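You operate a simulated robot arm through the tools that you are given. There is no shell and no other tool.

You are at the controls of a simulated robot arm. One attempt, no reset.

## Task
Tighten jig bolts 1, 2 and 3 in turn to 15 N m.
Fine: set the torque driver dial first, run no bolt again after its click, and stand the driver back alone in its holster. Set down upright: torque driver.

It is judged by the outcome, as a careful person would: the job done as asked, and still so three seconds after it is handed in. It fails if anything else is knocked over, pushed out of place, dropped, spilled or broken.

## Robot
A 7-joint arm with a two-finger parallel gripper, fixed in place. Base frame: the origin is at the foot of the arm, x ahead of it, y to its left, z up; the work surface is at about z = 950. Units: mm, degrees, N and s.
With the tool pointing down near the work surface it reaches from about 260 to 680 mm from the base axis. Its first joint turns from -66.0 to 66.0 degrees. Payload 1.57 kg.
Tool frame: the origin (TCP) lies between the finger pads and is the grasp point; the fingertips stand 30 mm ahead of it; z points along the fingers, y is the line along which they close. Largest opening 110 mm; finger width 24, thickness 12; the body of the gripper, 48 by 112 mm, starts 78 mm behind the TCP.
Orientation is that of the tool frame in the base frame, as a unit quaternion [w, x, y, z]. With the fingers straight down and closing along the base's y, the tool's x points along the base's -x, its y along +y and its z along -z.

## Interface
- The arm moves only by the tool step_arm. Its argument "increments" is a list of rows, each a list of 7 numbers: the turn, a rotation vector about the base's x, y, z in degrees, then the shift along the base's x, y, z in mm, then the opening, from 0 (shut) to 1 (fully open). In form: [[ax, ay, az, dx, dy, dz, gripper], ...]. A call has 1 to 20 rows; each row shifts and turns the commanded pose from where the row before left it. Rows are played at 5 a second. More than 50 mm and 8.6 degrees between two rows, or a gripper value outside its range, and nothing of the call is played. A pose out of reach is approached as far as the arm can. The call stops where the force on the tool passes 40 N (or 10 N more than at its start, if that is more) or the arm is blocked; 0.2 s more then pass. Each finger travels about 108 mm/s and halts on what it meets, pressing with about 39 N; the grip force reading is that of the motor and also rises with nothing between the fingers. The clock runs only during rows and for 0.2 s after the last one: add rows that do not move to give the fingers time. It gives the time, the measured TCP pose, the force on the tool (base axes), the opening and the grip force at its end, in the units of the frame above (readings bear some noise), with the torque about the TCP (base axes, N m) and any sound that the robot's microphone picked up.
- Cameras (640 x 400 px; columns grow to the right, rows downward): "scene" is fixed at [155.8, -386.4, 1428.4]; the picture's right is [0.85, -0.52, 0.00], its down [-0.25, -0.41, -0.88] and it looks along [0.46, 0.75, -0.48] (base axes); focal length 271 px, centre (320, 200). "wrist" rides on the gripper at [70, 16, -141] in the tool frame; the picture's right is [-0.23, 0.97, 0.00], its down [-0.86, -0.20, -0.48] and it looks along [-0.47, -0.11, 0.88] (tool axes); focal length 222 px, centre (320, 200). There is no depth. A picture from a camera that has moved, and an enlarged one, comes with that camera's place and axes in the base frame and with its lens. The place of the scene camera against the robot may be out by one fixed shift of up to 18 mm in any direction.
- snapshot(camera): a new picture of that camera. It takes no simulated time.
- zoom(camera, box): a new picture of the part [left, top, right, bottom] of that camera's present view, enlarged. It takes no simulated time.
- hand_in(): hands the job in; it is judged then, once.

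Nothing tells you positions but the pictures and the camera data. Unless the task says otherwise, let go and move clear before handing in.

The tools are called after "Call:" as name(argument=value, ...) on one line, values as JSON. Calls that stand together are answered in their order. step_arm: Moves the arm, as the interface text tells. Its arguments: {"type":"object","properties":{"increments":{"type":"array","items":{"type":"array","items":{"type":"number"}}}},"required":["increments"]} The other tools are called the same way: snapshot (camera) takes a picture; zoom (camera, box) takes an enlarged picture of a part of a camera's view; hand_in () hands the job in.

At the start:

```text
t: 0.0
ee_pos: [376.1, -45.7, 1285.3]
tool_rot: [0.0, 0.0, 1.0, 0.0]
force: [0.2, 0.0, -0.4]
torque: [0.03, 0.02, 0.0]
opening: 109.9
grasp_force: 0.1
```

scene: 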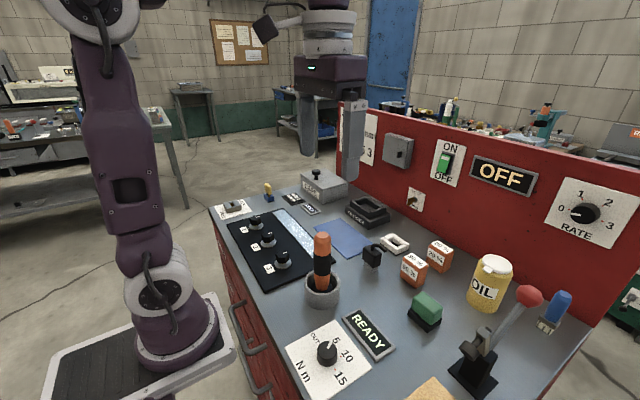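
wrist: 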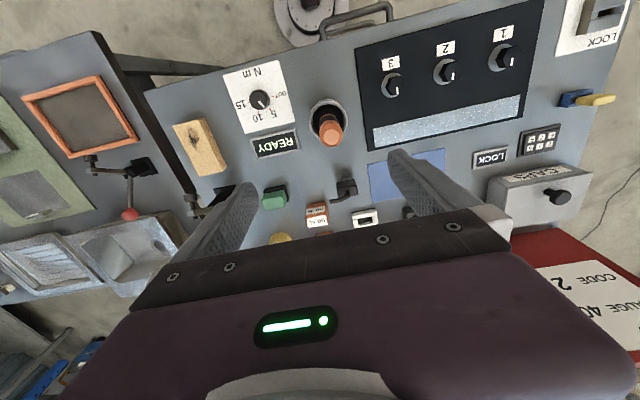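

I see a bench with a torque dial (N m) near the front, an orange-handled driver in a round holster, and three bolts on a black jig plate. I'll take a closer look at each before moving.

Call:
zoom(camera="scene", box=[270, 220, 410, 400])

Call:
zoom(camera="scene", box=[210, 170, 370, 290])

Call:
zoom(camera="wrist", box=[200, 40, 380, 220])

Call:
zoom(camera="wrist", box=[340, 0, 640, 210])

Call:
zoom(camera="scene", box=[340, 90, 640, 290])

```text
2.22 times, centred on (340, 310) of scene
camera zoom: at [155.8, -386.4, 1428.4], right [0.85, -0.52, 0.0], down [-0.25, -0.41, -0.88], along [0.46, 0.75, -0.48], focal length 602 px, centre (276, -44)
```

zoom: 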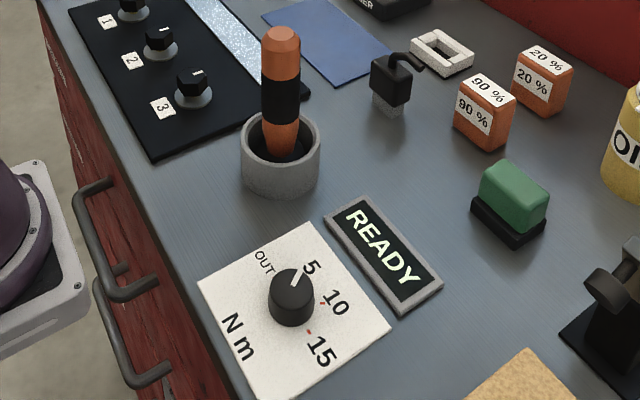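

```text
3.33 times, centred on (290, 230) of scene
camera zoom: at [155.8, -386.4, 1428.4], right [0.85, -0.52, 0.0], down [-0.25, -0.41, -0.88], along [0.46, 0.75, -0.48], focal length 903 px, centre (420, 100)
```

zoom: 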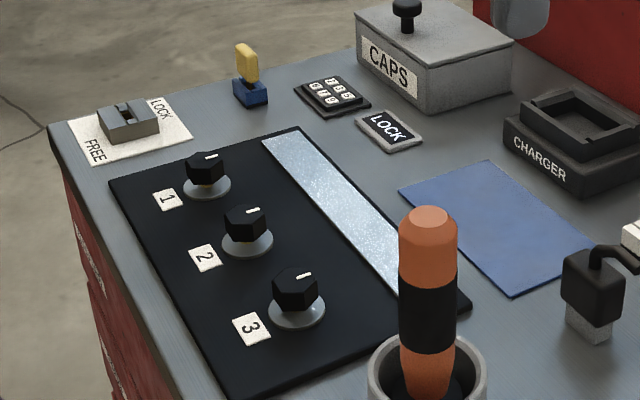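

```text
2.22 times, centred on (290, 130) of wrist
camera zoom: at [307.9, -29.3, 1426.0], right [0.23, 0.97, 0.0], down [0.86, -0.2, 0.48], along [0.47, -0.11, -0.88], focal length 494 px, centre (387, 356)
```

zoom: 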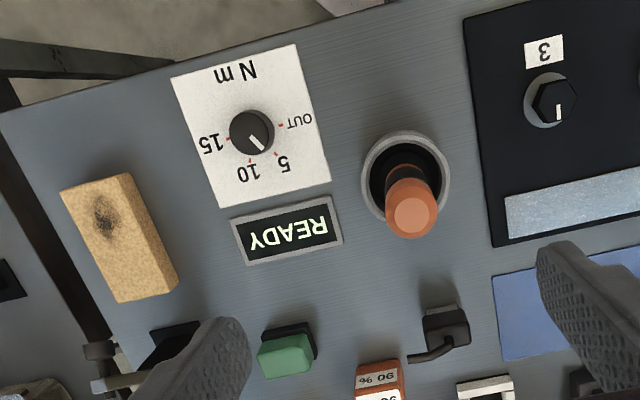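

```text
1.90 times, centred on (490, 105) of wrist
camera zoom: at [307.9, -29.3, 1426.0], right [0.23, 0.97, 0.0], down [0.86, -0.2, 0.48], along [0.47, -0.11, -0.88], focal length 423 px, centre (-4, 381)
```

zoom: 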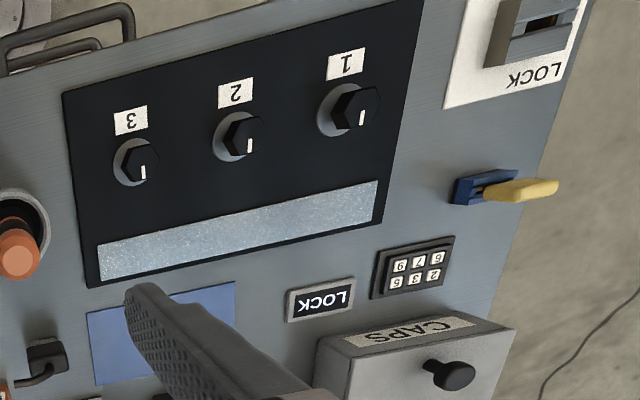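

```text
2.00 times, centred on (490, 190) of scene
camera zoom: at [155.8, -386.4, 1428.4], right [0.85, -0.52, 0.0], down [-0.25, -0.41, -0.88], along [0.46, 0.75, -0.48], focal length 542 px, centre (-20, 220)
```

zoom: 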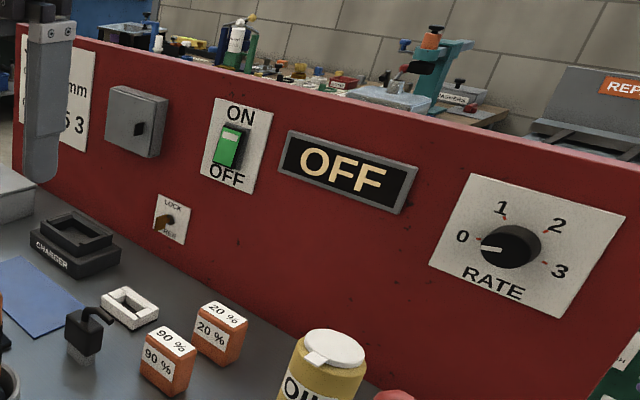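

The dial seems to stand somewhere between 5 and 10, at about (316, -148). The driver stands in its holster at about (375, -30). I'll zoom in tighter on the dial, the holster and the bolts before moving.

Call:
zoom(camera="wrist", box=[220, 60, 300, 140])

Call:
zoom(camera="scene", box=[285, 315, 375, 400])

Call:
zoom(camera="scene", box=[285, 220, 365, 320])

Call:
zoom(camera="wrist", box=[290, 70, 370, 170])

Call:
zoom(camera="wrist", box=[540, 0, 640, 110])

Call:
zoom(camera="scene", box=[240, 205, 300, 275])

```text
5.00 times, centred on (260, 100) of wrist
camera zoom: at [307.9, -29.3, 1426.0], right [0.23, 0.97, 0.0], down [0.86, -0.2, 0.48], along [0.47, -0.11, -0.88], focal length 1111 px, centre (620, 700)
```

zoom: 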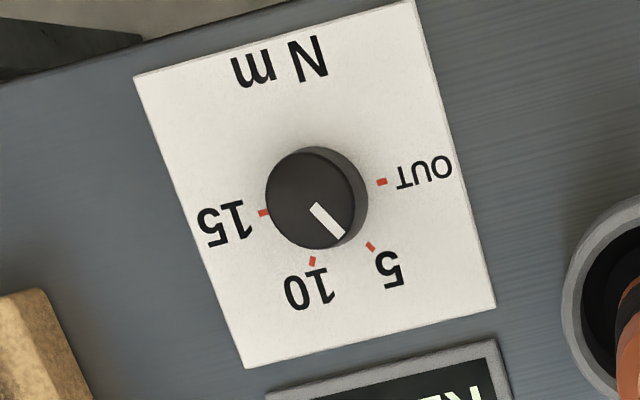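

```text
4.71 times, centred on (330, 358) of scene
camera zoom: at [155.8, -386.4, 1428.4], right [0.85, -0.52, 0.0], down [-0.25, -0.41, -0.88], along [0.46, 0.75, -0.48], focal length 1275 px, centre (273, -541)
```

zoom: 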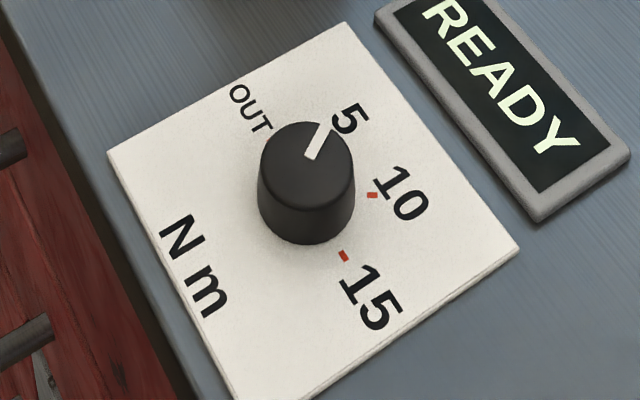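

```text
4.00 times, centred on (325, 270) of scene
camera zoom: at [155.8, -386.4, 1428.4], right [0.85, -0.52, 0.0], down [-0.25, -0.41, -0.88], along [0.46, 0.75, -0.48], focal length 1084 px, centre (300, -80)
```

zoom: 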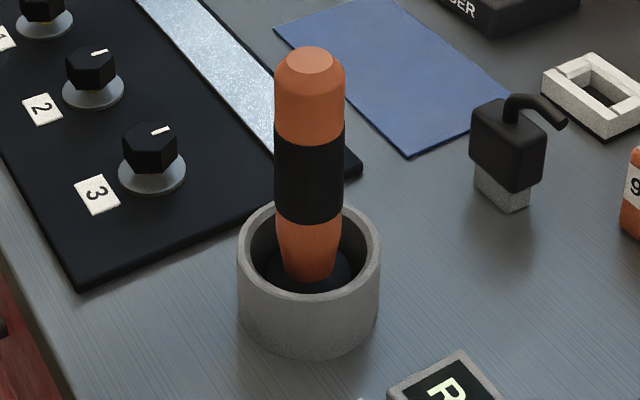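

```text
4.00 times, centred on (330, 120) of wrist
camera zoom: at [307.9, -29.3, 1426.0], right [0.23, 0.97, 0.0], down [0.86, -0.2, 0.48], along [0.47, -0.11, -0.88], focal length 888 px, centre (280, 520)
```

zoom: 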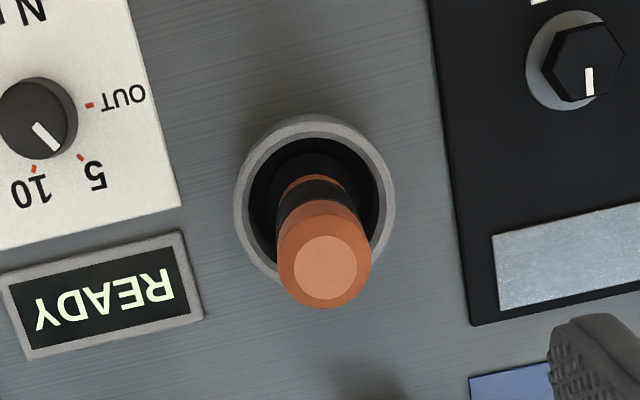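

```text
3.64 times, centred on (590, 55) of wrist
camera zoom: at [307.9, -29.3, 1426.0], right [0.23, 0.97, 0.0], down [0.86, -0.2, 0.48], along [0.47, -0.11, -0.88], focal length 808 px, centre (-662, 727)
```

zoom: 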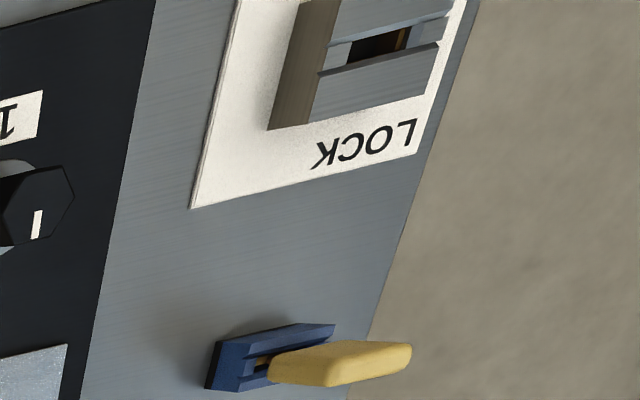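

```text
5.71 times, centred on (270, 240) of scene
camera zoom: at [155.8, -386.4, 1428.4], right [0.85, -0.52, 0.0], down [-0.25, -0.41, -0.88], along [0.46, 0.75, -0.48], focal length 1548 px, centre (606, -29)
```

zoom: 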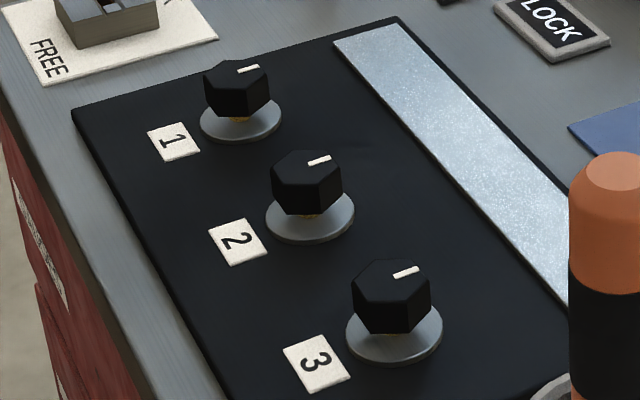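

The dial knob's centre works out at about (317, -150), with OUT, 5, 10 and 15 at +90°, +30°, -30° and -90° around it. Its pointer is on 5, so I need to turn it 120° clockwise. First I'll move the wrist camera over it for a better fix.

Call:
step_arm(increments=[[0, 0, 0, 3, -30, -20, 1], [0, 0, 0, 3, -30, -20, 1], [0, 0, 0, 3, -30, -20, 1], [0, 0, 0, 2, -30, -25, 1], [0, 0, 0, 0, 0, 0, 1]])

Call:
snapshot(camera="wrist")

Call:
zoom(camera="wrist", box=[260, 20, 400, 140])

```text
t: 1.2
ee_pos: [388.4, -166.8, 1200.4]
tool_rot: [-0.001, 0.0, 1.0, 0.0]
force: [-0.4, 0.4, 0.1]
torque: [-0.01, -0.02, -0.02]
opening: 110.0
grasp_force: 0.1
```

```text
taken
camera wrist: at [319.1, -150.9, 1341.0], right [0.23, 0.97, 0.0], down [0.86, -0.2, 0.48], along [0.47, -0.11, -0.88], focal length 222 px, centre (320, 200)
```

wrist: 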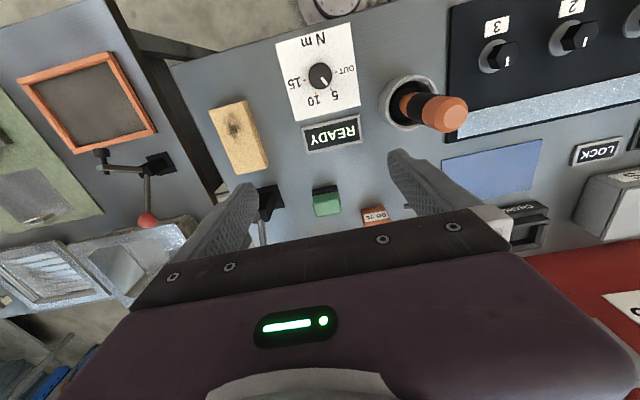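

```text
3.33 times, centred on (330, 80) of wrist
camera zoom: at [319.1, -150.9, 1341.0], right [0.23, 0.97, 0.0], down [0.86, -0.2, 0.48], along [0.47, -0.11, -0.88], focal length 740 px, centre (287, 600)
```

zoom: 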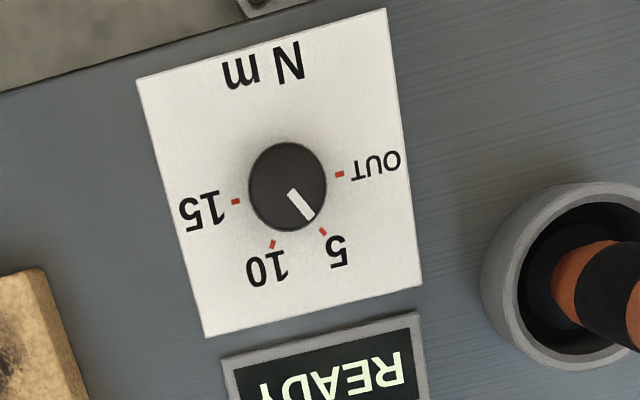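

The knob centre is confirmed at about (315.5, -150), with the pointer on 5. I'll go above it with the gripper turned +60° and partly closed, so that a 120° clockwise turn ends at -60°.

Call:
step_arm(increments=[[0, 0, 7.5, -9, 2, -17, 0.6], [0, 0, 7.5, -9, 2, -17, 0.6], [0, 0, 7.5, -9, 2, -17, 0.6], [0, 0, 7.5, -9, 2, -17, 0.6], [0, 0, 7.5, -9, 2, -17, 0.6], [0, 0, 7.5, -9, 2, -17, 0.6], [0, 0, 7.5, -9, 2, -17, 0.6], [0, 0, 7.5, -9, 2, -17, 0.6], [0, 0, 0, 0, 0, 0, 0.6], [0, 0, 0, 0, 0, 0, 0.6]])

Call:
snapshot(camera="wrist")

Call:
snapshot(camera="scene")

```text
t: 3.4
ee_pos: [316.3, -149.4, 1062.8]
tool_rot: [0.0, -0.501, 0.866, 0.0]
force: [-0.1, 0.6, -0.2]
torque: [0.0, 0.02, -0.01]
opening: 65.9
grasp_force: 0.0
```

```text
taken
camera wrist: at [267.5, -202.3, 1204.9], right [-0.73, 0.68, 0.0], down [0.6, 0.64, 0.48], along [0.33, 0.35, -0.88], focal length 222 px, centre (320, 200)
```

wrist: 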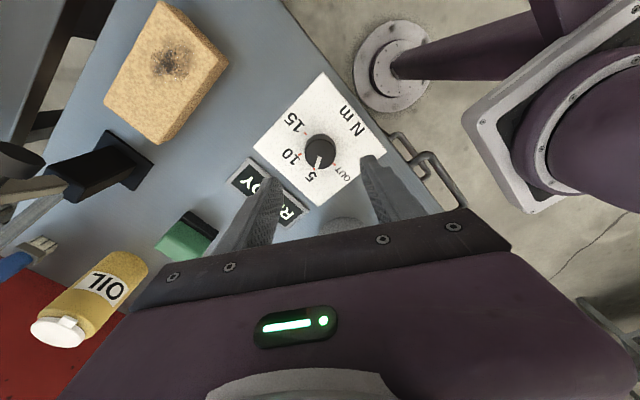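

```text
taken
```

scene: 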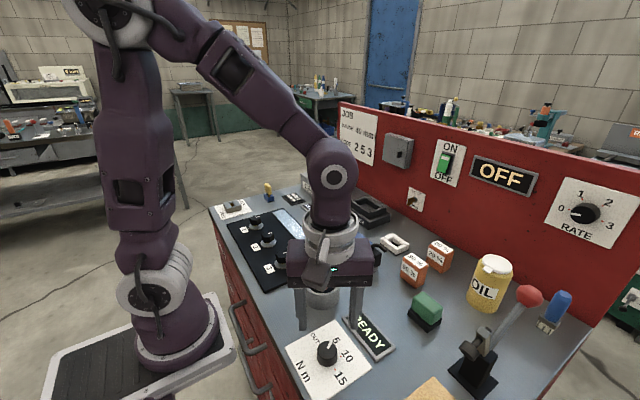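

The gripper is above the knob at the planned +60°. I'll zoom in to check that it's centred before going down.

Call:
zoom(camera="wrist", box=[240, 70, 400, 230])

Call:
zoom(camera="scene", box=[260, 220, 400, 400])

```text
2.50 times, centred on (320, 150) of wrist
camera zoom: at [267.5, -202.3, 1204.9], right [-0.73, 0.68, 0.0], down [0.6, 0.64, 0.48], along [0.33, 0.35, -0.88], focal length 555 px, centre (320, 325)
```

zoom: 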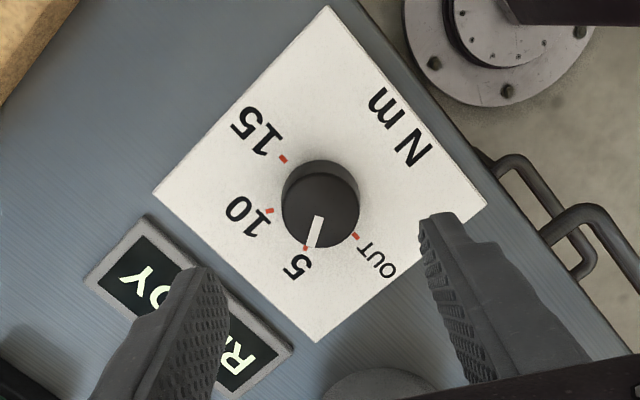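

```text
2.22 times, centred on (330, 310) of scene
camera zoom: at [155.8, -386.4, 1428.4], right [0.85, -0.52, 0.0], down [-0.25, -0.41, -0.88], along [0.46, 0.75, -0.48], focal length 602 px, centre (298, -44)
```

zoom: 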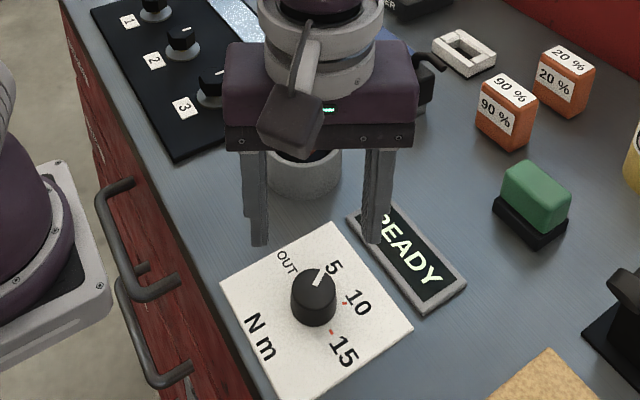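

The gripper is centred to within about 1 mm, so I'll go down around the knob with the fingertips just above the plate and close on it.

Call:
step_arm(increments=[[0, 0, 0, 0, -0.3, -20, 0.6], [0, 0, 0, 0, 0, -20, 0.6], [0, 0, 0, 0, 0, -20, 0.6], [0, 0, 0, 0, 0, -14, 0.6], [0, 0, 0, 0, 0, 0, 0.6]])

Call:
zoom(camera="scene", box=[260, 220, 400, 400])

Call:
zoom(camera="wrist", box=[240, 70, 400, 230])

```text
t: 4.6
ee_pos: [315.6, -149.9, 990.2]
tool_rot: [0.0, -0.5, 0.866, 0.0]
force: [0.3, -0.3, -0.5]
torque: [0.01, -0.02, -0.01]
opening: 65.9
grasp_force: 0.1
```

```text
2.22 times, centred on (330, 310) of scene
camera zoom: at [155.8, -386.4, 1428.4], right [0.85, -0.52, 0.0], down [-0.25, -0.41, -0.88], along [0.46, 0.75, -0.48], focal length 602 px, centre (298, -44)
```

zoom: 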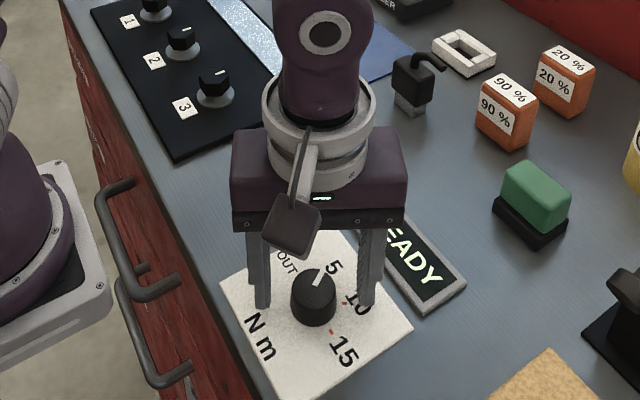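

```text
2.50 times, centred on (320, 150) of wrist
camera zoom: at [268.0, -201.7, 1131.5], right [-0.73, 0.68, 0.0], down [0.6, 0.64, 0.48], along [0.33, 0.35, -0.88], focal length 555 px, centre (320, 325)
```

zoom: 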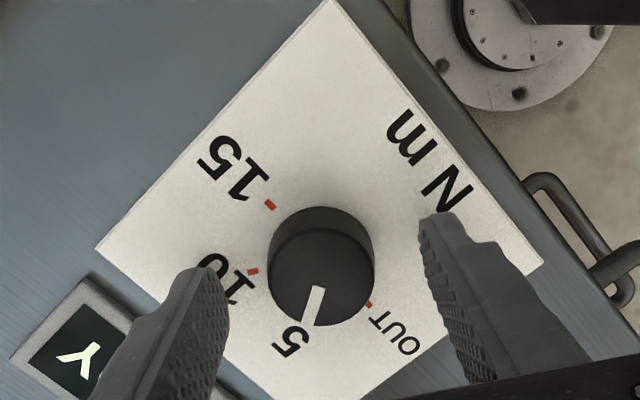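

I'll zoom in closer on the knob to check its height and its alignment with the fingers before closing.

Call:
zoom(camera="wrist", box=[280, 110, 370, 210])

Call:
zoom(camera="scene", box=[300, 310, 360, 385])

```text
4.00 times, centred on (325, 160) of wrist
camera zoom: at [268.0, -201.7, 1131.5], right [-0.73, 0.68, 0.0], down [0.6, 0.64, 0.48], along [0.33, 0.35, -0.88], focal length 888 px, centre (300, 360)
```

zoom: 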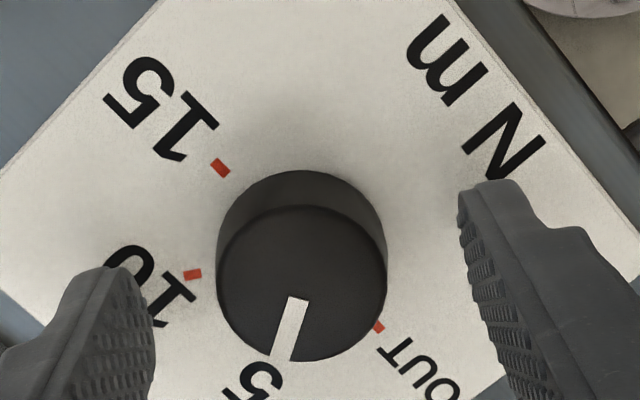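

```text
5.33 times, centred on (330, 348) of scene
camera zoom: at [155.8, -386.4, 1428.4], right [0.85, -0.52, 0.0], down [-0.25, -0.41, -0.88], along [0.46, 0.75, -0.48], focal length 1445 px, centre (267, -587)
```

zoom: 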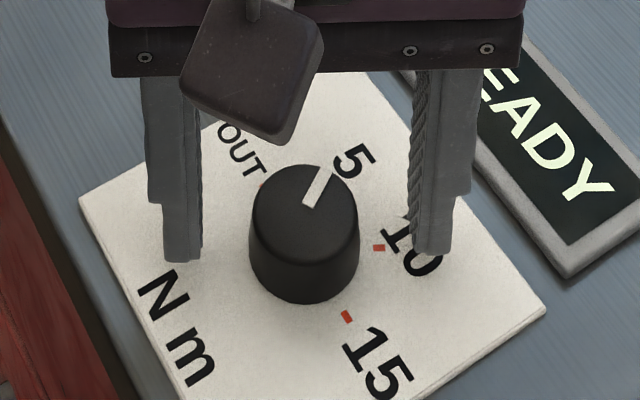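

The knob is centred, but it is only about 18 mm high, with its top at z ≈ 970. I'll go down 4 mm more and close on it.

Call:
step_arm(increments=[[0, 0, 0, 0, 0, -2, 0.6], [0, 0, 0, 0, 0, -2, 0.6], [0, 0, 0, 0, 0, 0, 0.4], [0, 0, 0, 0, 0, 0, 0.0], [0, 0, 0, 0, 0, 0, 0.0], [0, 0, 0, 0, 0, 0, 0.0]])

Call:
zoom(camera="wrist", box=[260, 100, 390, 220])

```text
t: 6.0
ee_pos: [316.8, -149.2, 984.8]
tool_rot: [-0.001, -0.5, 0.866, 0.001]
force: [-7.0, 3.9, -3.2]
torque: [0.12, 0.05, -0.01]
opening: 35.4
grasp_force: 42.4
```

```text
3.33 times, centred on (325, 160) of wrist
camera zoom: at [267.7, -201.5, 1127.0], right [-0.73, 0.68, 0.0], down [0.6, 0.64, 0.48], along [0.33, 0.35, -0.88], focal length 740 px, centre (303, 333)
```

zoom: 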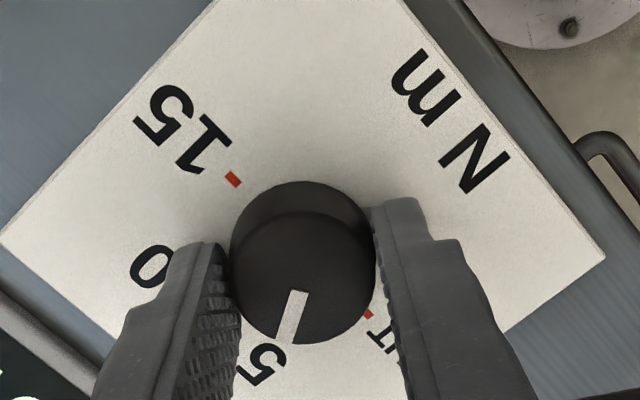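

I've gripped the knob with only a small sideways preload. Now I'll start the clockwise turn, about 60° first, and then check.

Call:
step_arm(increments=[[0, 0, 0, -0.6, 0.3, 0, 0.0], [0, 0, -6, 0, 0, 0, 0.0], [0, 0, -6, 0, 0, 0, 0.0], [0, 0, -6, 0, 0, 0, 0.0], [0, 0, -6, 0, 0, 0, 0.0], [0, 0, -6, 0, 0, 0, 0.0], [0, 0, -6, 0, 0, 0, 0.0], [0, 0, -6, 0, 0, 0, 0.0], [0, 0, -6, 0, 0, 0, 0.0], [0, 0, -6, 0, 0, 0, 0.0], [0, 0, -6, 0, 0, 0, 0.0], [0, 0, 0, 0, 0, 0, 0.0]])

Call:
zoom(camera="wrist", box=[260, 100, 390, 220])

Call:
zoom(camera="scene", box=[290, 300, 370, 390])

```text
t: 8.6
ee_pos: [316.2, -150.5, 986.1]
tool_rot: [0.001, 0.0, 1.0, -0.001]
force: [10.9, -0.6, 1.5]
torque: [-0.04, -0.48, 0.03]
opening: 35.4
grasp_force: 42.6
```

```text
3.33 times, centred on (325, 160) of wrist
camera zoom: at [246.9, -133.5, 1127.0], right [0.23, 0.97, 0.0], down [0.85, -0.2, 0.48], along [0.47, -0.11, -0.88], focal length 740 px, centre (303, 333)
```

zoom: 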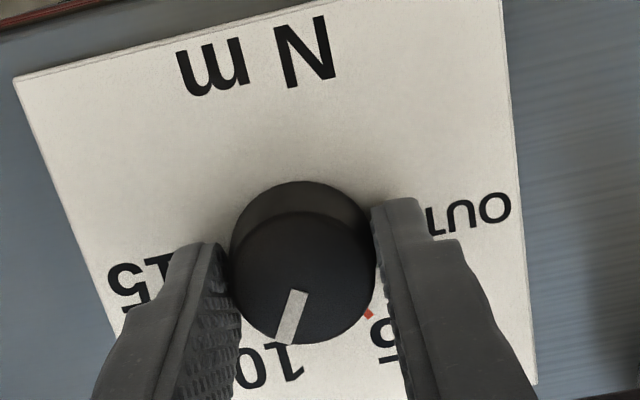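

```text
4.44 times, centred on (330, 345) of scene
camera zoom: at [156.1, -386.4, 1428.4], right [0.85, -0.52, 0.0], down [-0.25, -0.41, -0.88], along [0.46, 0.75, -0.48], focal length 1204 px, centre (276, -444)
```

zoom: 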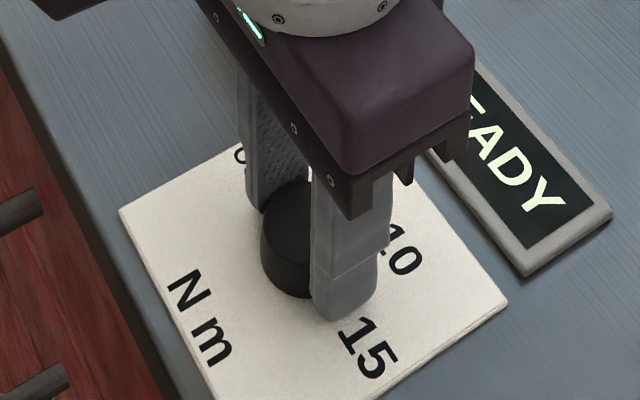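

The knob followed and now reads 10. I'll ease off the side load and turn it another 60° to 15.

Call:
step_arm(increments=[[0, 0, 0, 0.7, 0, 0, 0.0], [0, 0, -6, 0, 0, 0, 0.0], [0, 0, -6, 0, 0, 0, 0.0], [0, 0, -6, 0, 0, 0, 0.0], [0, 0, -6, 0, 0, 0, 0.0], [0, 0, -6, 0, 0, 0, 0.0], [0, 0, -6, 0, 0, 0, 0.0], [0, 0, -6, 0, 0, 0, 0.0], [0, 0, -6, 0, 0, 0, 0.0], [0, 0, -6, 0, 0, 0, 0.0], [0, 0, -6, 0, 0, 0, 0.0], [0, 0, 0, 0, 0, 0, 0.0]])

Call:
zoom(camera="wrist", box=[260, 100, 390, 220])

```text
t: 11.2
ee_pos: [314.7, -149.8, 985.0]
tool_rot: [-0.002, 0.5, 0.866, 0.0]
force: [-11.8, -25.5, -9.8]
torque: [-0.33, 0.53, 0.85]
opening: 35.1
grasp_force: 43.0
```

```text
3.33 times, centred on (325, 160) of wrist
camera zoom: at [295.3, -81.5, 1127.4], right [0.96, 0.29, 0.0], down [0.26, -0.84, 0.48], along [0.14, -0.46, -0.88], focal length 740 px, centre (303, 333)
```

zoom: 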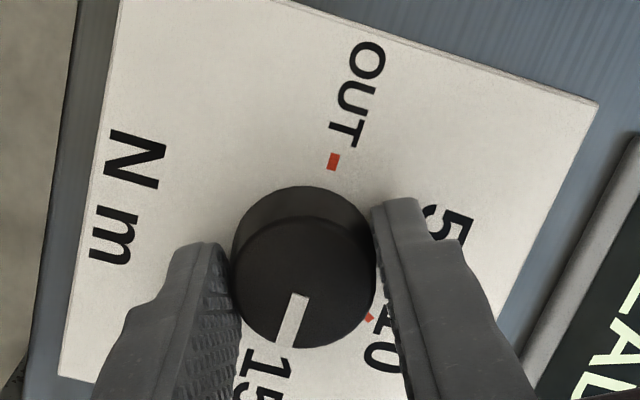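

The knob has come up against its stop at 15. I'll let go, lift clear and check the setting.

Call:
step_arm(increments=[[0, 0, 0, 0, 0, 0, 0.6], [0, 0, 0, 0, 0, 0, 0.6], [0, 0, 0, 0, 0, 20, 0.6], [0, 0, 0, 0, 0, 30, 0.6], [0, 0, 0, 0, 0, 30, 0.6], [0, 0, 0, 0, 0, 0, 0.6]])

Call:
zoom(camera="wrist", box=[250, 80, 400, 230])

Call:
snapshot(camera="scene")

Call:
zoom(camera="scene", box=[285, 315, 400, 400])

```text
t: 12.6
ee_pos: [317.1, -148.1, 1066.7]
tool_rot: [0.0, 0.501, 0.866, 0.0]
force: [0.3, -0.7, 0.0]
torque: [0.02, -0.01, -0.02]
opening: 65.9
grasp_force: 0.1
```

```text
2.67 times, centred on (325, 155) of wrist
camera zoom: at [296.9, -80.1, 1207.2], right [0.96, 0.29, 0.0], down [0.26, -0.84, 0.48], along [0.14, -0.46, -0.88], focal length 592 px, centre (307, 320)
```

zoom: 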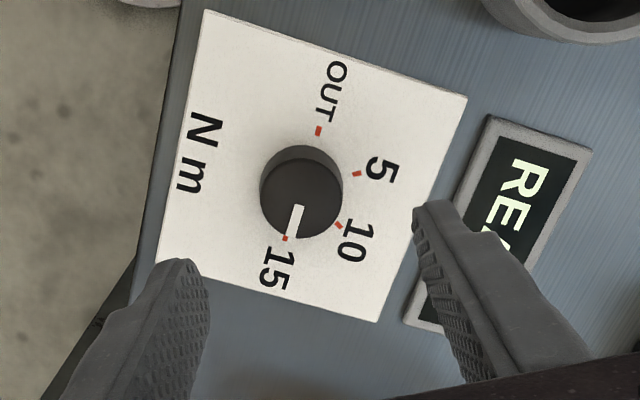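

```text
taken
```

scene: 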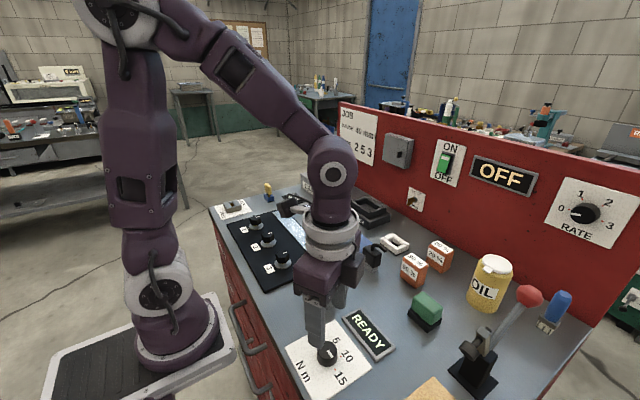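

```text
4.71 times, centred on (342, 358) of scene
camera zoom: at [155.8, -386.4, 1428.4], right [0.85, -0.52, 0.0], down [-0.25, -0.41, -0.88], along [0.46, 0.75, -0.48], focal length 1275 px, centre (214, -541)
```

zoom: 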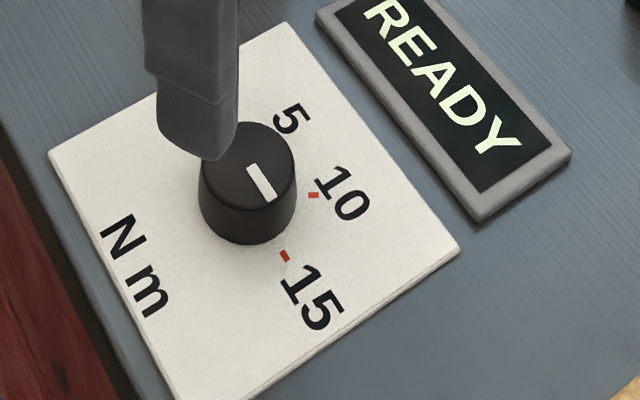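

The pointer looks close to 15, and I'll zoom in further to measure its exact angle.

Call:
zoom(camera="wrist", box=[295, 110, 345, 150])

Call:
zoom(camera="scene", box=[310, 335, 360, 375])

```text
10.00 times, centred on (320, 130) of wrist
camera zoom: at [296.9, -80.1, 1207.2], right [0.96, 0.29, 0.0], down [0.26, -0.84, 0.48], along [0.14, -0.46, -0.88], focal length 2221 px, centre (320, 900)
```

zoom: 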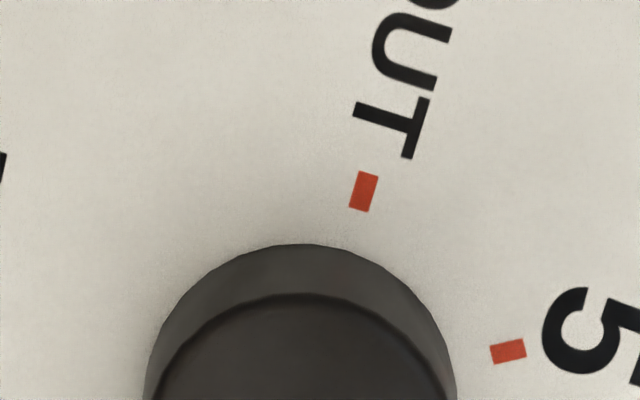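

```text
10.00 times, centred on (335, 355) of scene
camera zoom: at [155.8, -386.4, 1428.4], right [0.85, -0.52, 0.0], down [-0.25, -0.41, -0.88], along [0.46, 0.75, -0.48], focal length 2710 px, centre (170, -1350)
```

zoom: 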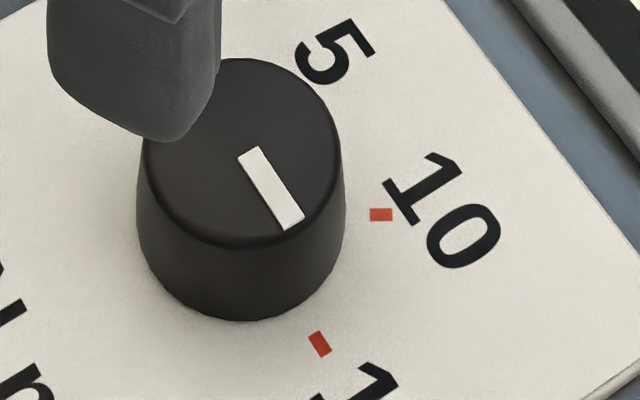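

Call:
zoom(camera="wrist", box=[295, 137, 345, 177])

Call:
zoom(camera="wrist", box=[282, 122, 362, 182])

```text
10.00 times, centred on (320, 157) of wrist
camera zoom: at [296.9, -80.1, 1207.2], right [0.96, 0.29, 0.0], down [0.26, -0.84, 0.48], along [0.14, -0.46, -0.88], focal length 2221 px, centre (320, 630)
```

zoom: 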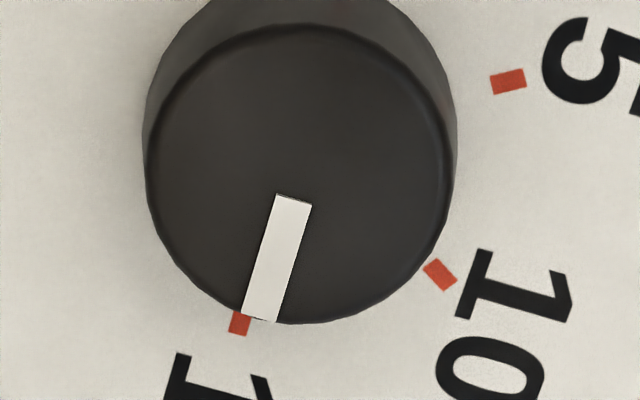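

```text
6.67 times, centred on (322, 152) of wrist
camera zoom: at [296.9, -80.1, 1207.2], right [0.96, 0.29, 0.0], down [0.26, -0.84, 0.48], along [0.14, -0.46, -0.88], focal length 1481 px, centre (307, 520)
```

zoom: 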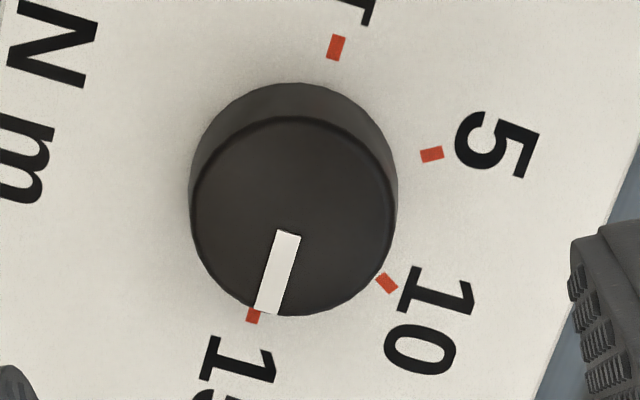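

The dial is on 15: the pointer measures -89°, up against the stop. Next I'll raise the arm clear of the driver and look at the holster from directly above.

Call:
step_arm(increments=[[0, 0, 0, 0, 0, 40, 1], [0, 0, 0, 0, 0, 45, 1], [0, 0, 0, 0, 0, 48, 1], [0, 0, 7.5, 16, 13, 0, 1], [0, 0, 7.5, 16, 13, 0, 1], [0, 0, 7.5, 16, 13, 0, 1], [0, 0, 7.5, 16, 13, 0, 1], [0, 0, 7.5, 16, 13, 0, 1], [0, 0, 7.5, 16, 13, 0, 1], [0, 0, 7.5, 17, 12, 0, 1], [0, 0, 7.5, 17, 12, 0, 1], [0, 0, 0, 0, 0, 0, 1], [0, 0, 0, 0, 0, 0, 1]])

Call:
snapshot(camera="wrist")

Call:
zoom(camera="wrist", box=[270, 20, 370, 140])

```text
t: 15.4
ee_pos: [446.1, -46.5, 1199.5]
tool_rot: [0.0, -0.001, 1.0, 0.0]
force: [-0.8, -1.0, 0.3]
torque: [0.04, 0.02, 0.0]
opening: 110.1
grasp_force: 0.0
```

```text
taken
camera wrist: at [377.5, -31.4, 1340.6], right [0.23, 0.97, 0.0], down [0.86, -0.2, 0.48], along [0.47, -0.11, -0.88], focal length 222 px, centre (320, 200)
```

wrist: 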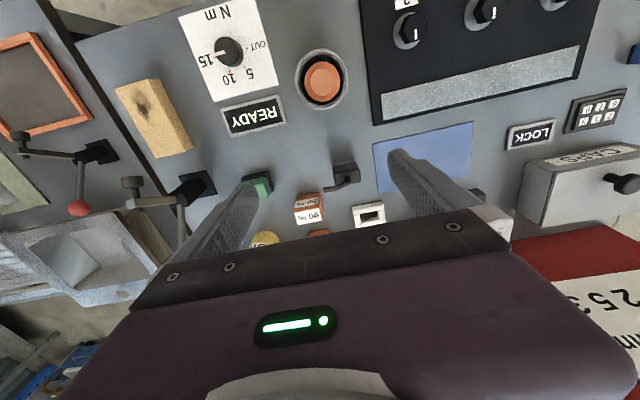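

```text
3.33 times, centred on (320, 80) of wrist
camera zoom: at [377.5, -31.4, 1340.6], right [0.23, 0.97, 0.0], down [0.86, -0.2, 0.48], along [0.47, -0.11, -0.88], focal length 740 px, centre (320, 600)
```

zoom: 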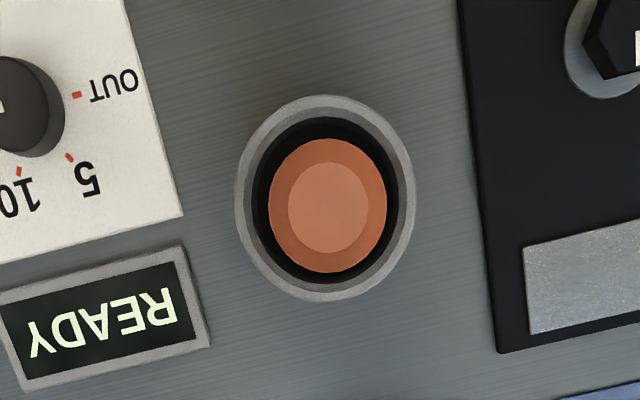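

The driver axis is at about (378.5, -29.7), standing centred in its holster. Next I'll look at the three bolts from above.

Call:
step_arm(increments=[[0, 0, 0, -5, 38, 0, 1], [0, 0, 0, -5, 38, 0, 1], [0, 0, 0, -5, 38, 0, 1], [0, 0, 0, -5, 38, 0, 1], [0, 0, 0, -5, 38, 0, 1], [0, 0, 0, -4, 34, 0, 1], [0, 0, 0, 0, 0, 0, 1], [0, 0, 0, 0, 0, 0, 1]])

Call:
snapshot(camera="wrist")

Call:
zoom(camera="wrist", box=[220, 20, 420, 140])

Call:
zoom(camera="wrist", box=[220, 50, 290, 120])

Call:
zoom(camera="wrist", box=[285, 40, 355, 110])

Call:
zoom(camera="wrist", box=[350, 30, 420, 100])

```text
t: 17.2
ee_pos: [416.0, 177.0, 1201.6]
tool_rot: [-0.001, 0.0, 1.0, 0.001]
force: [-0.1, 0.6, -1.1]
torque: [0.03, 0.03, -0.03]
opening: 109.9
grasp_force: 0.1
```

```text
taken
camera wrist: at [346.7, 193.0, 1342.5], right [0.23, 0.97, 0.0], down [0.86, -0.2, 0.48], along [0.47, -0.11, -0.88], focal length 222 px, centre (320, 200)
```

wrist: 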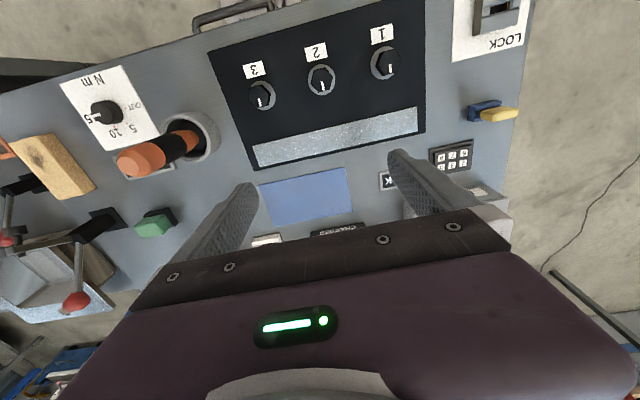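

```text
3.20 times, centred on (320, 80) of wrist
camera zoom: at [346.7, 193.0, 1342.5], right [0.23, 0.97, 0.0], down [0.86, -0.2, 0.48], along [0.47, -0.11, -0.88], focal length 711 px, centre (320, 584)
```

zoom: 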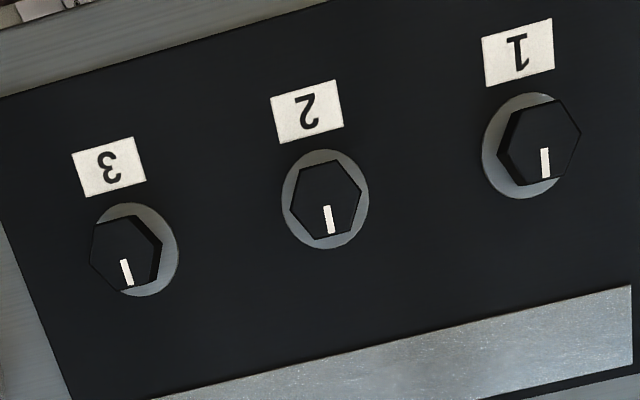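

```text
5.71 times, centred on (255, 85) of wrist
camera zoom: at [346.7, 193.0, 1342.5], right [0.23, 0.97, 0.0], down [0.86, -0.2, 0.48], along [0.47, -0.11, -0.88], focal length 1269 px, centre (691, 857)
```

zoom: 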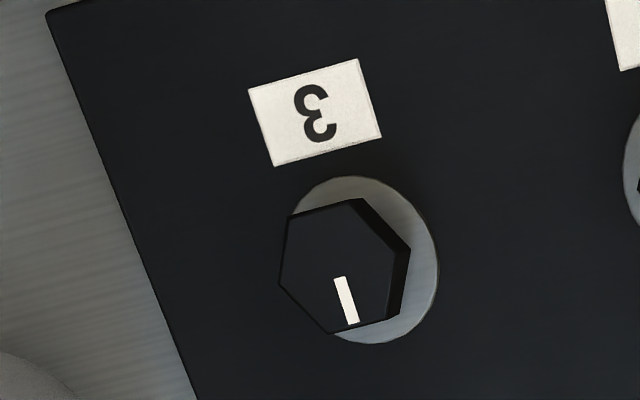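

```text
5.71 times, centred on (320, 75) of wrist
camera zoom: at [346.7, 193.0, 1342.5], right [0.23, 0.97, 0.0], down [0.86, -0.2, 0.48], along [0.47, -0.11, -0.88], focal length 1269 px, centre (320, 914)
```

zoom: 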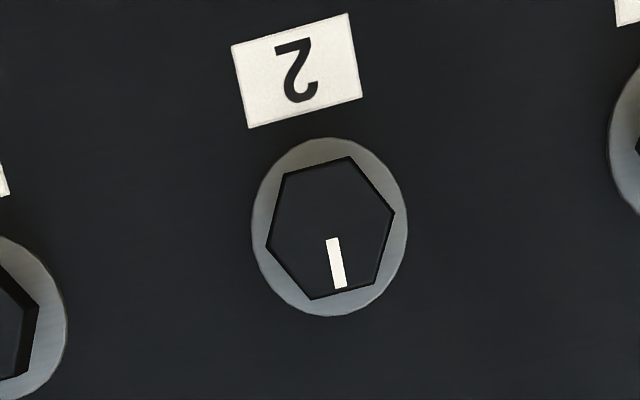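

```text
5.71 times, centred on (385, 65) of wrist
camera zoom: at [346.7, 193.0, 1342.5], right [0.23, 0.97, 0.0], down [0.86, -0.2, 0.48], along [0.47, -0.11, -0.88], focal length 1269 px, centre (-51, 971)
```

zoom: 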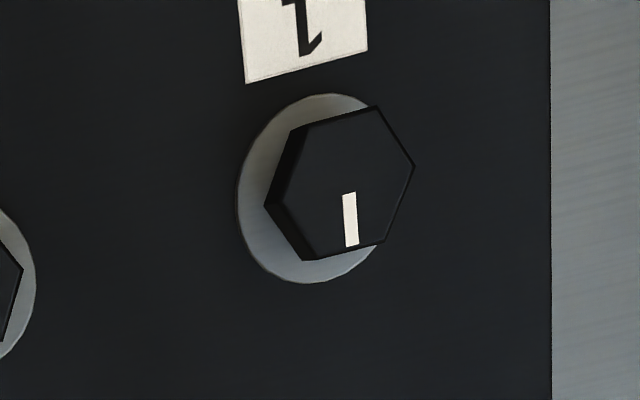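

The bolt heads are hexes standing up to about z = 982, at roughly (348, 292), (348, 195) and (348, 98) for bolts 1, 2 and 3. I'll return above the driver with the gripper turned +90°, which leaves a long clockwise range if the bolts need turning by hand.

Call:
step_arm(increments=[[0, 0, 7.5, -3.2, -17.2, 0, 1], [0, 0, 7.5, -3.2, -17.2, 0, 1], [0, 0, 7.5, -3.2, -17.2, 0, 1], [0, 0, 7.5, -3.2, -17.2, 0, 1], [0, 0, 7.5, -3.2, -17.2, 0, 1], [0, 0, 7.5, -3.2, -17.2, 0, 1], [0, 0, 7.5, -3.2, -17.2, 0, 1], [0, 0, 7.5, -3.2, -17.2, 0, 1], [0, 0, 7.5, -3.2, -17.2, 0, 1], [0, 0, 7.5, -3.2, -17.2, 0, 1], [0, 0, 7.5, -3.2, -17.2, 0, 1], [0, 0, 7.5, -3.2, -17.2, 0, 1], [0, 0, 0, 0, 0, 0, 1], [0, 0, 0, 0, 0, 0, 1]])

Call:
snapshot(camera="wrist")

Call:
zoom(camera="wrist", box=[220, 80, 420, 240])

```text
t: 20.2
ee_pos: [378.9, -29.7, 1199.1]
tool_rot: [0.0, 0.708, -0.706, 0.0]
force: [-0.1, -0.6, -0.2]
torque: [-0.02, -0.02, 0.0]
opening: 110.1
grasp_force: 0.1
```

```text
taken
camera wrist: at [363.0, -100.3, 1339.5], right [-0.97, 0.23, 0.0], down [0.2, 0.86, 0.48], along [0.11, 0.47, -0.88], focal length 222 px, centre (320, 200)
```

wrist: 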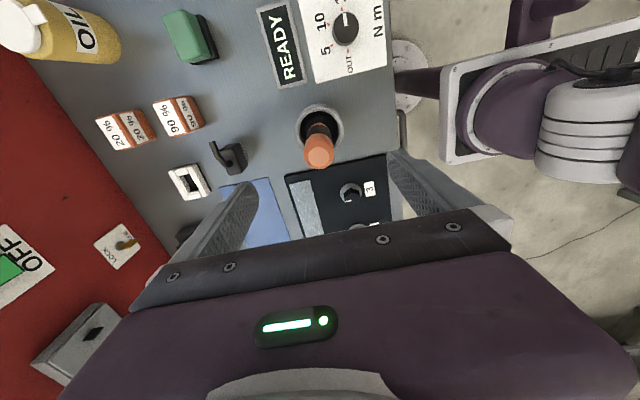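

```text
2.50 times, centred on (320, 160) of wrist
camera zoom: at [363.0, -100.3, 1339.5], right [-0.97, 0.23, 0.0], down [0.2, 0.86, 0.48], along [0.11, 0.47, -0.88], focal length 555 px, centre (320, 300)
```

zoom: 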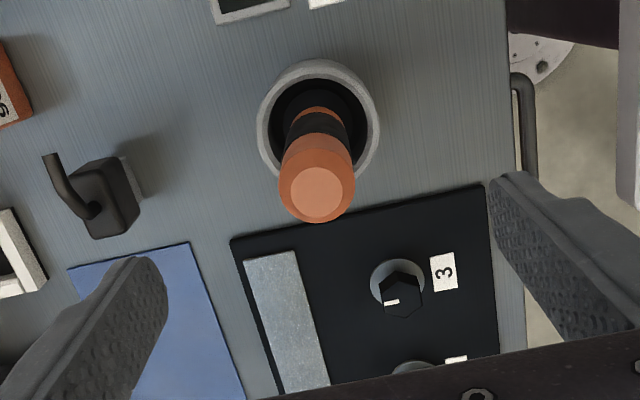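

The gripper is centred over the driver, whose top I now put at about z = 1110. I'll lower the open fingers around the handle and check before closing.

Call:
step_arm(increments=[[0, 0, 0, 0, 0.2, -28, 1], [0, 0, 0, 0, 0, -28, 1], [0, 0, 0, 0, 0, -28, 1], [0, 0, 0, 0, 0, -28, 1], [0, 0, 0, 0, 0, -18, 1], [0, 0, 0, 0, 0, 0, 1], [0, 0, 0, 0, 0, 0, 1]])

Call:
snapshot(camera="wrist")

Call:
zoom(camera="scene", box=[270, 190, 390, 320])

```text
t: 21.8
ee_pos: [377.1, -27.8, 1068.5]
tool_rot: [0.0, -0.707, 0.707, 0.0]
force: [0.0, 0.0, 0.9]
torque: [0.03, 0.0, -0.01]
opening: 110.0
grasp_force: 0.1
```

```text
taken
camera wrist: at [362.0, -98.0, 1209.1], right [-0.97, 0.23, 0.0], down [0.2, 0.86, 0.48], along [0.11, 0.47, -0.88], focal length 222 px, centre (320, 200)
```

wrist: 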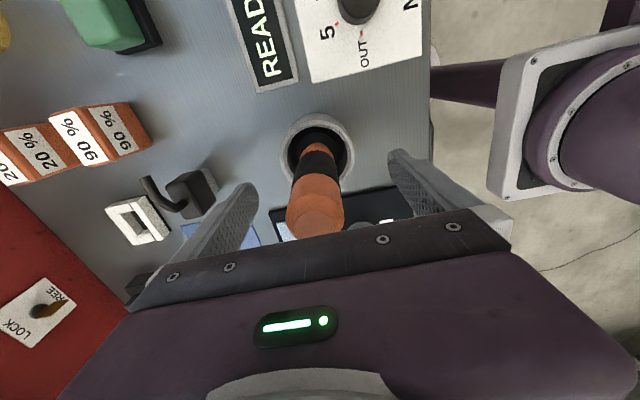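

```text
3.08 times, centred on (330, 255) of scene
camera zoom: at [155.8, -386.4, 1428.4], right [0.85, -0.52, 0.0], down [-0.25, -0.41, -0.88], along [0.46, 0.75, -0.48], focal length 834 px, centre (289, 31)
```

zoom: 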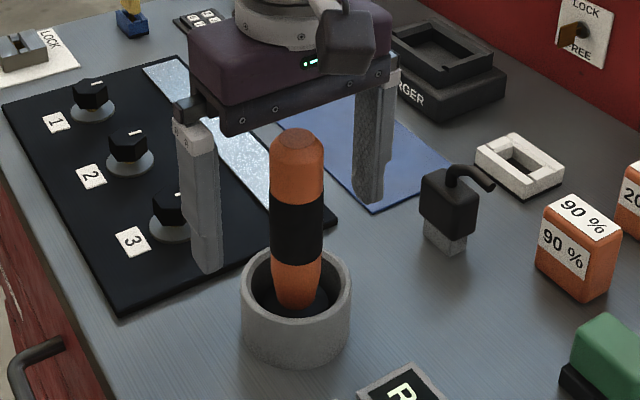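

Call:
zoom(camera="wrist", box=[260, 100, 380, 250])

Call:
zoom(camera="scene", box=[290, 220, 360, 320])

```text
2.67 times, centred on (320, 175) of wrist
camera zoom: at [362.0, -98.0, 1209.1], right [-0.97, 0.23, 0.0], down [0.2, 0.86, 0.48], along [0.11, 0.47, -0.88], focal length 592 px, centre (320, 267)
```

zoom: 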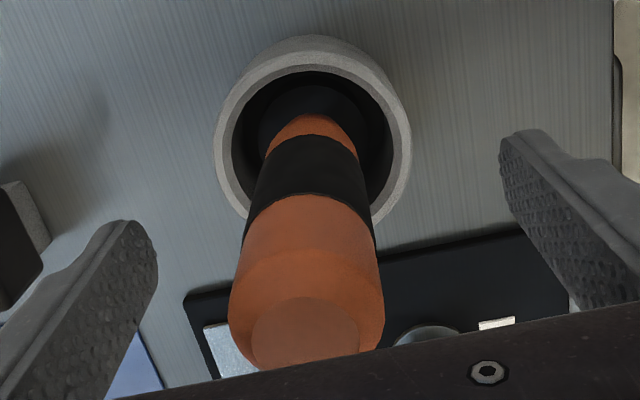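

```text
4.00 times, centred on (325, 270) of scene
camera zoom: at [155.8, -386.4, 1428.4], right [0.85, -0.52, 0.0], down [-0.25, -0.41, -0.88], along [0.46, 0.75, -0.48], focal length 1084 px, centre (300, -80)
```

zoom: 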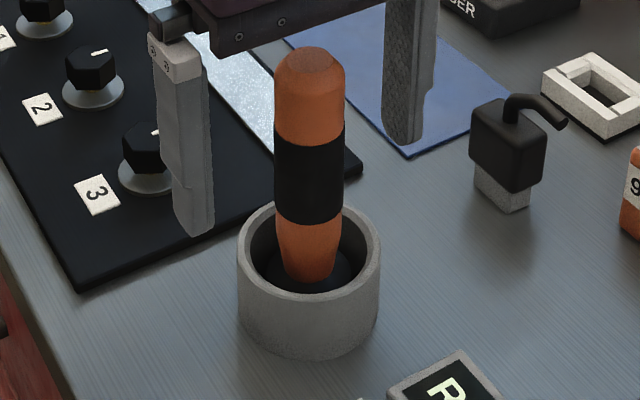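

Call:
zoom(camera="wrist", box=[275, 105, 365, 195])

Call:
zoom(camera="wrist", box=[275, 170, 365, 260])

```text
4.44 times, centred on (320, 150) of wrist
camera zoom: at [362.0, -98.0, 1209.1], right [-0.97, 0.23, 0.0], down [0.2, 0.86, 0.48], along [0.11, 0.47, -0.88], focal length 987 px, centre (320, 422)
```

zoom: 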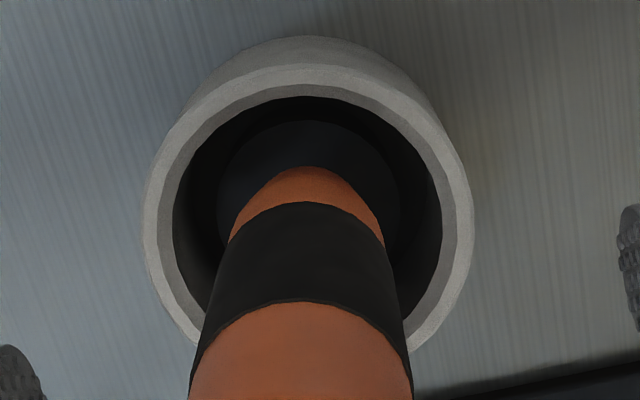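

```text
4.44 times, centred on (320, 215) of wrist
camera zoom: at [362.0, -98.0, 1209.1], right [-0.97, 0.23, 0.0], down [0.2, 0.86, 0.48], along [0.11, 0.47, -0.88], focal length 987 px, centre (320, 133)
```

zoom: 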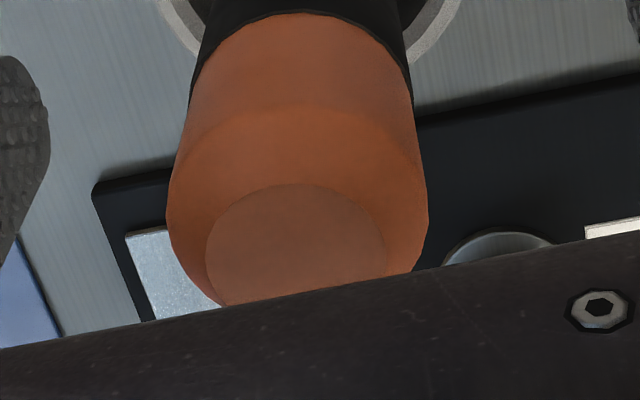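

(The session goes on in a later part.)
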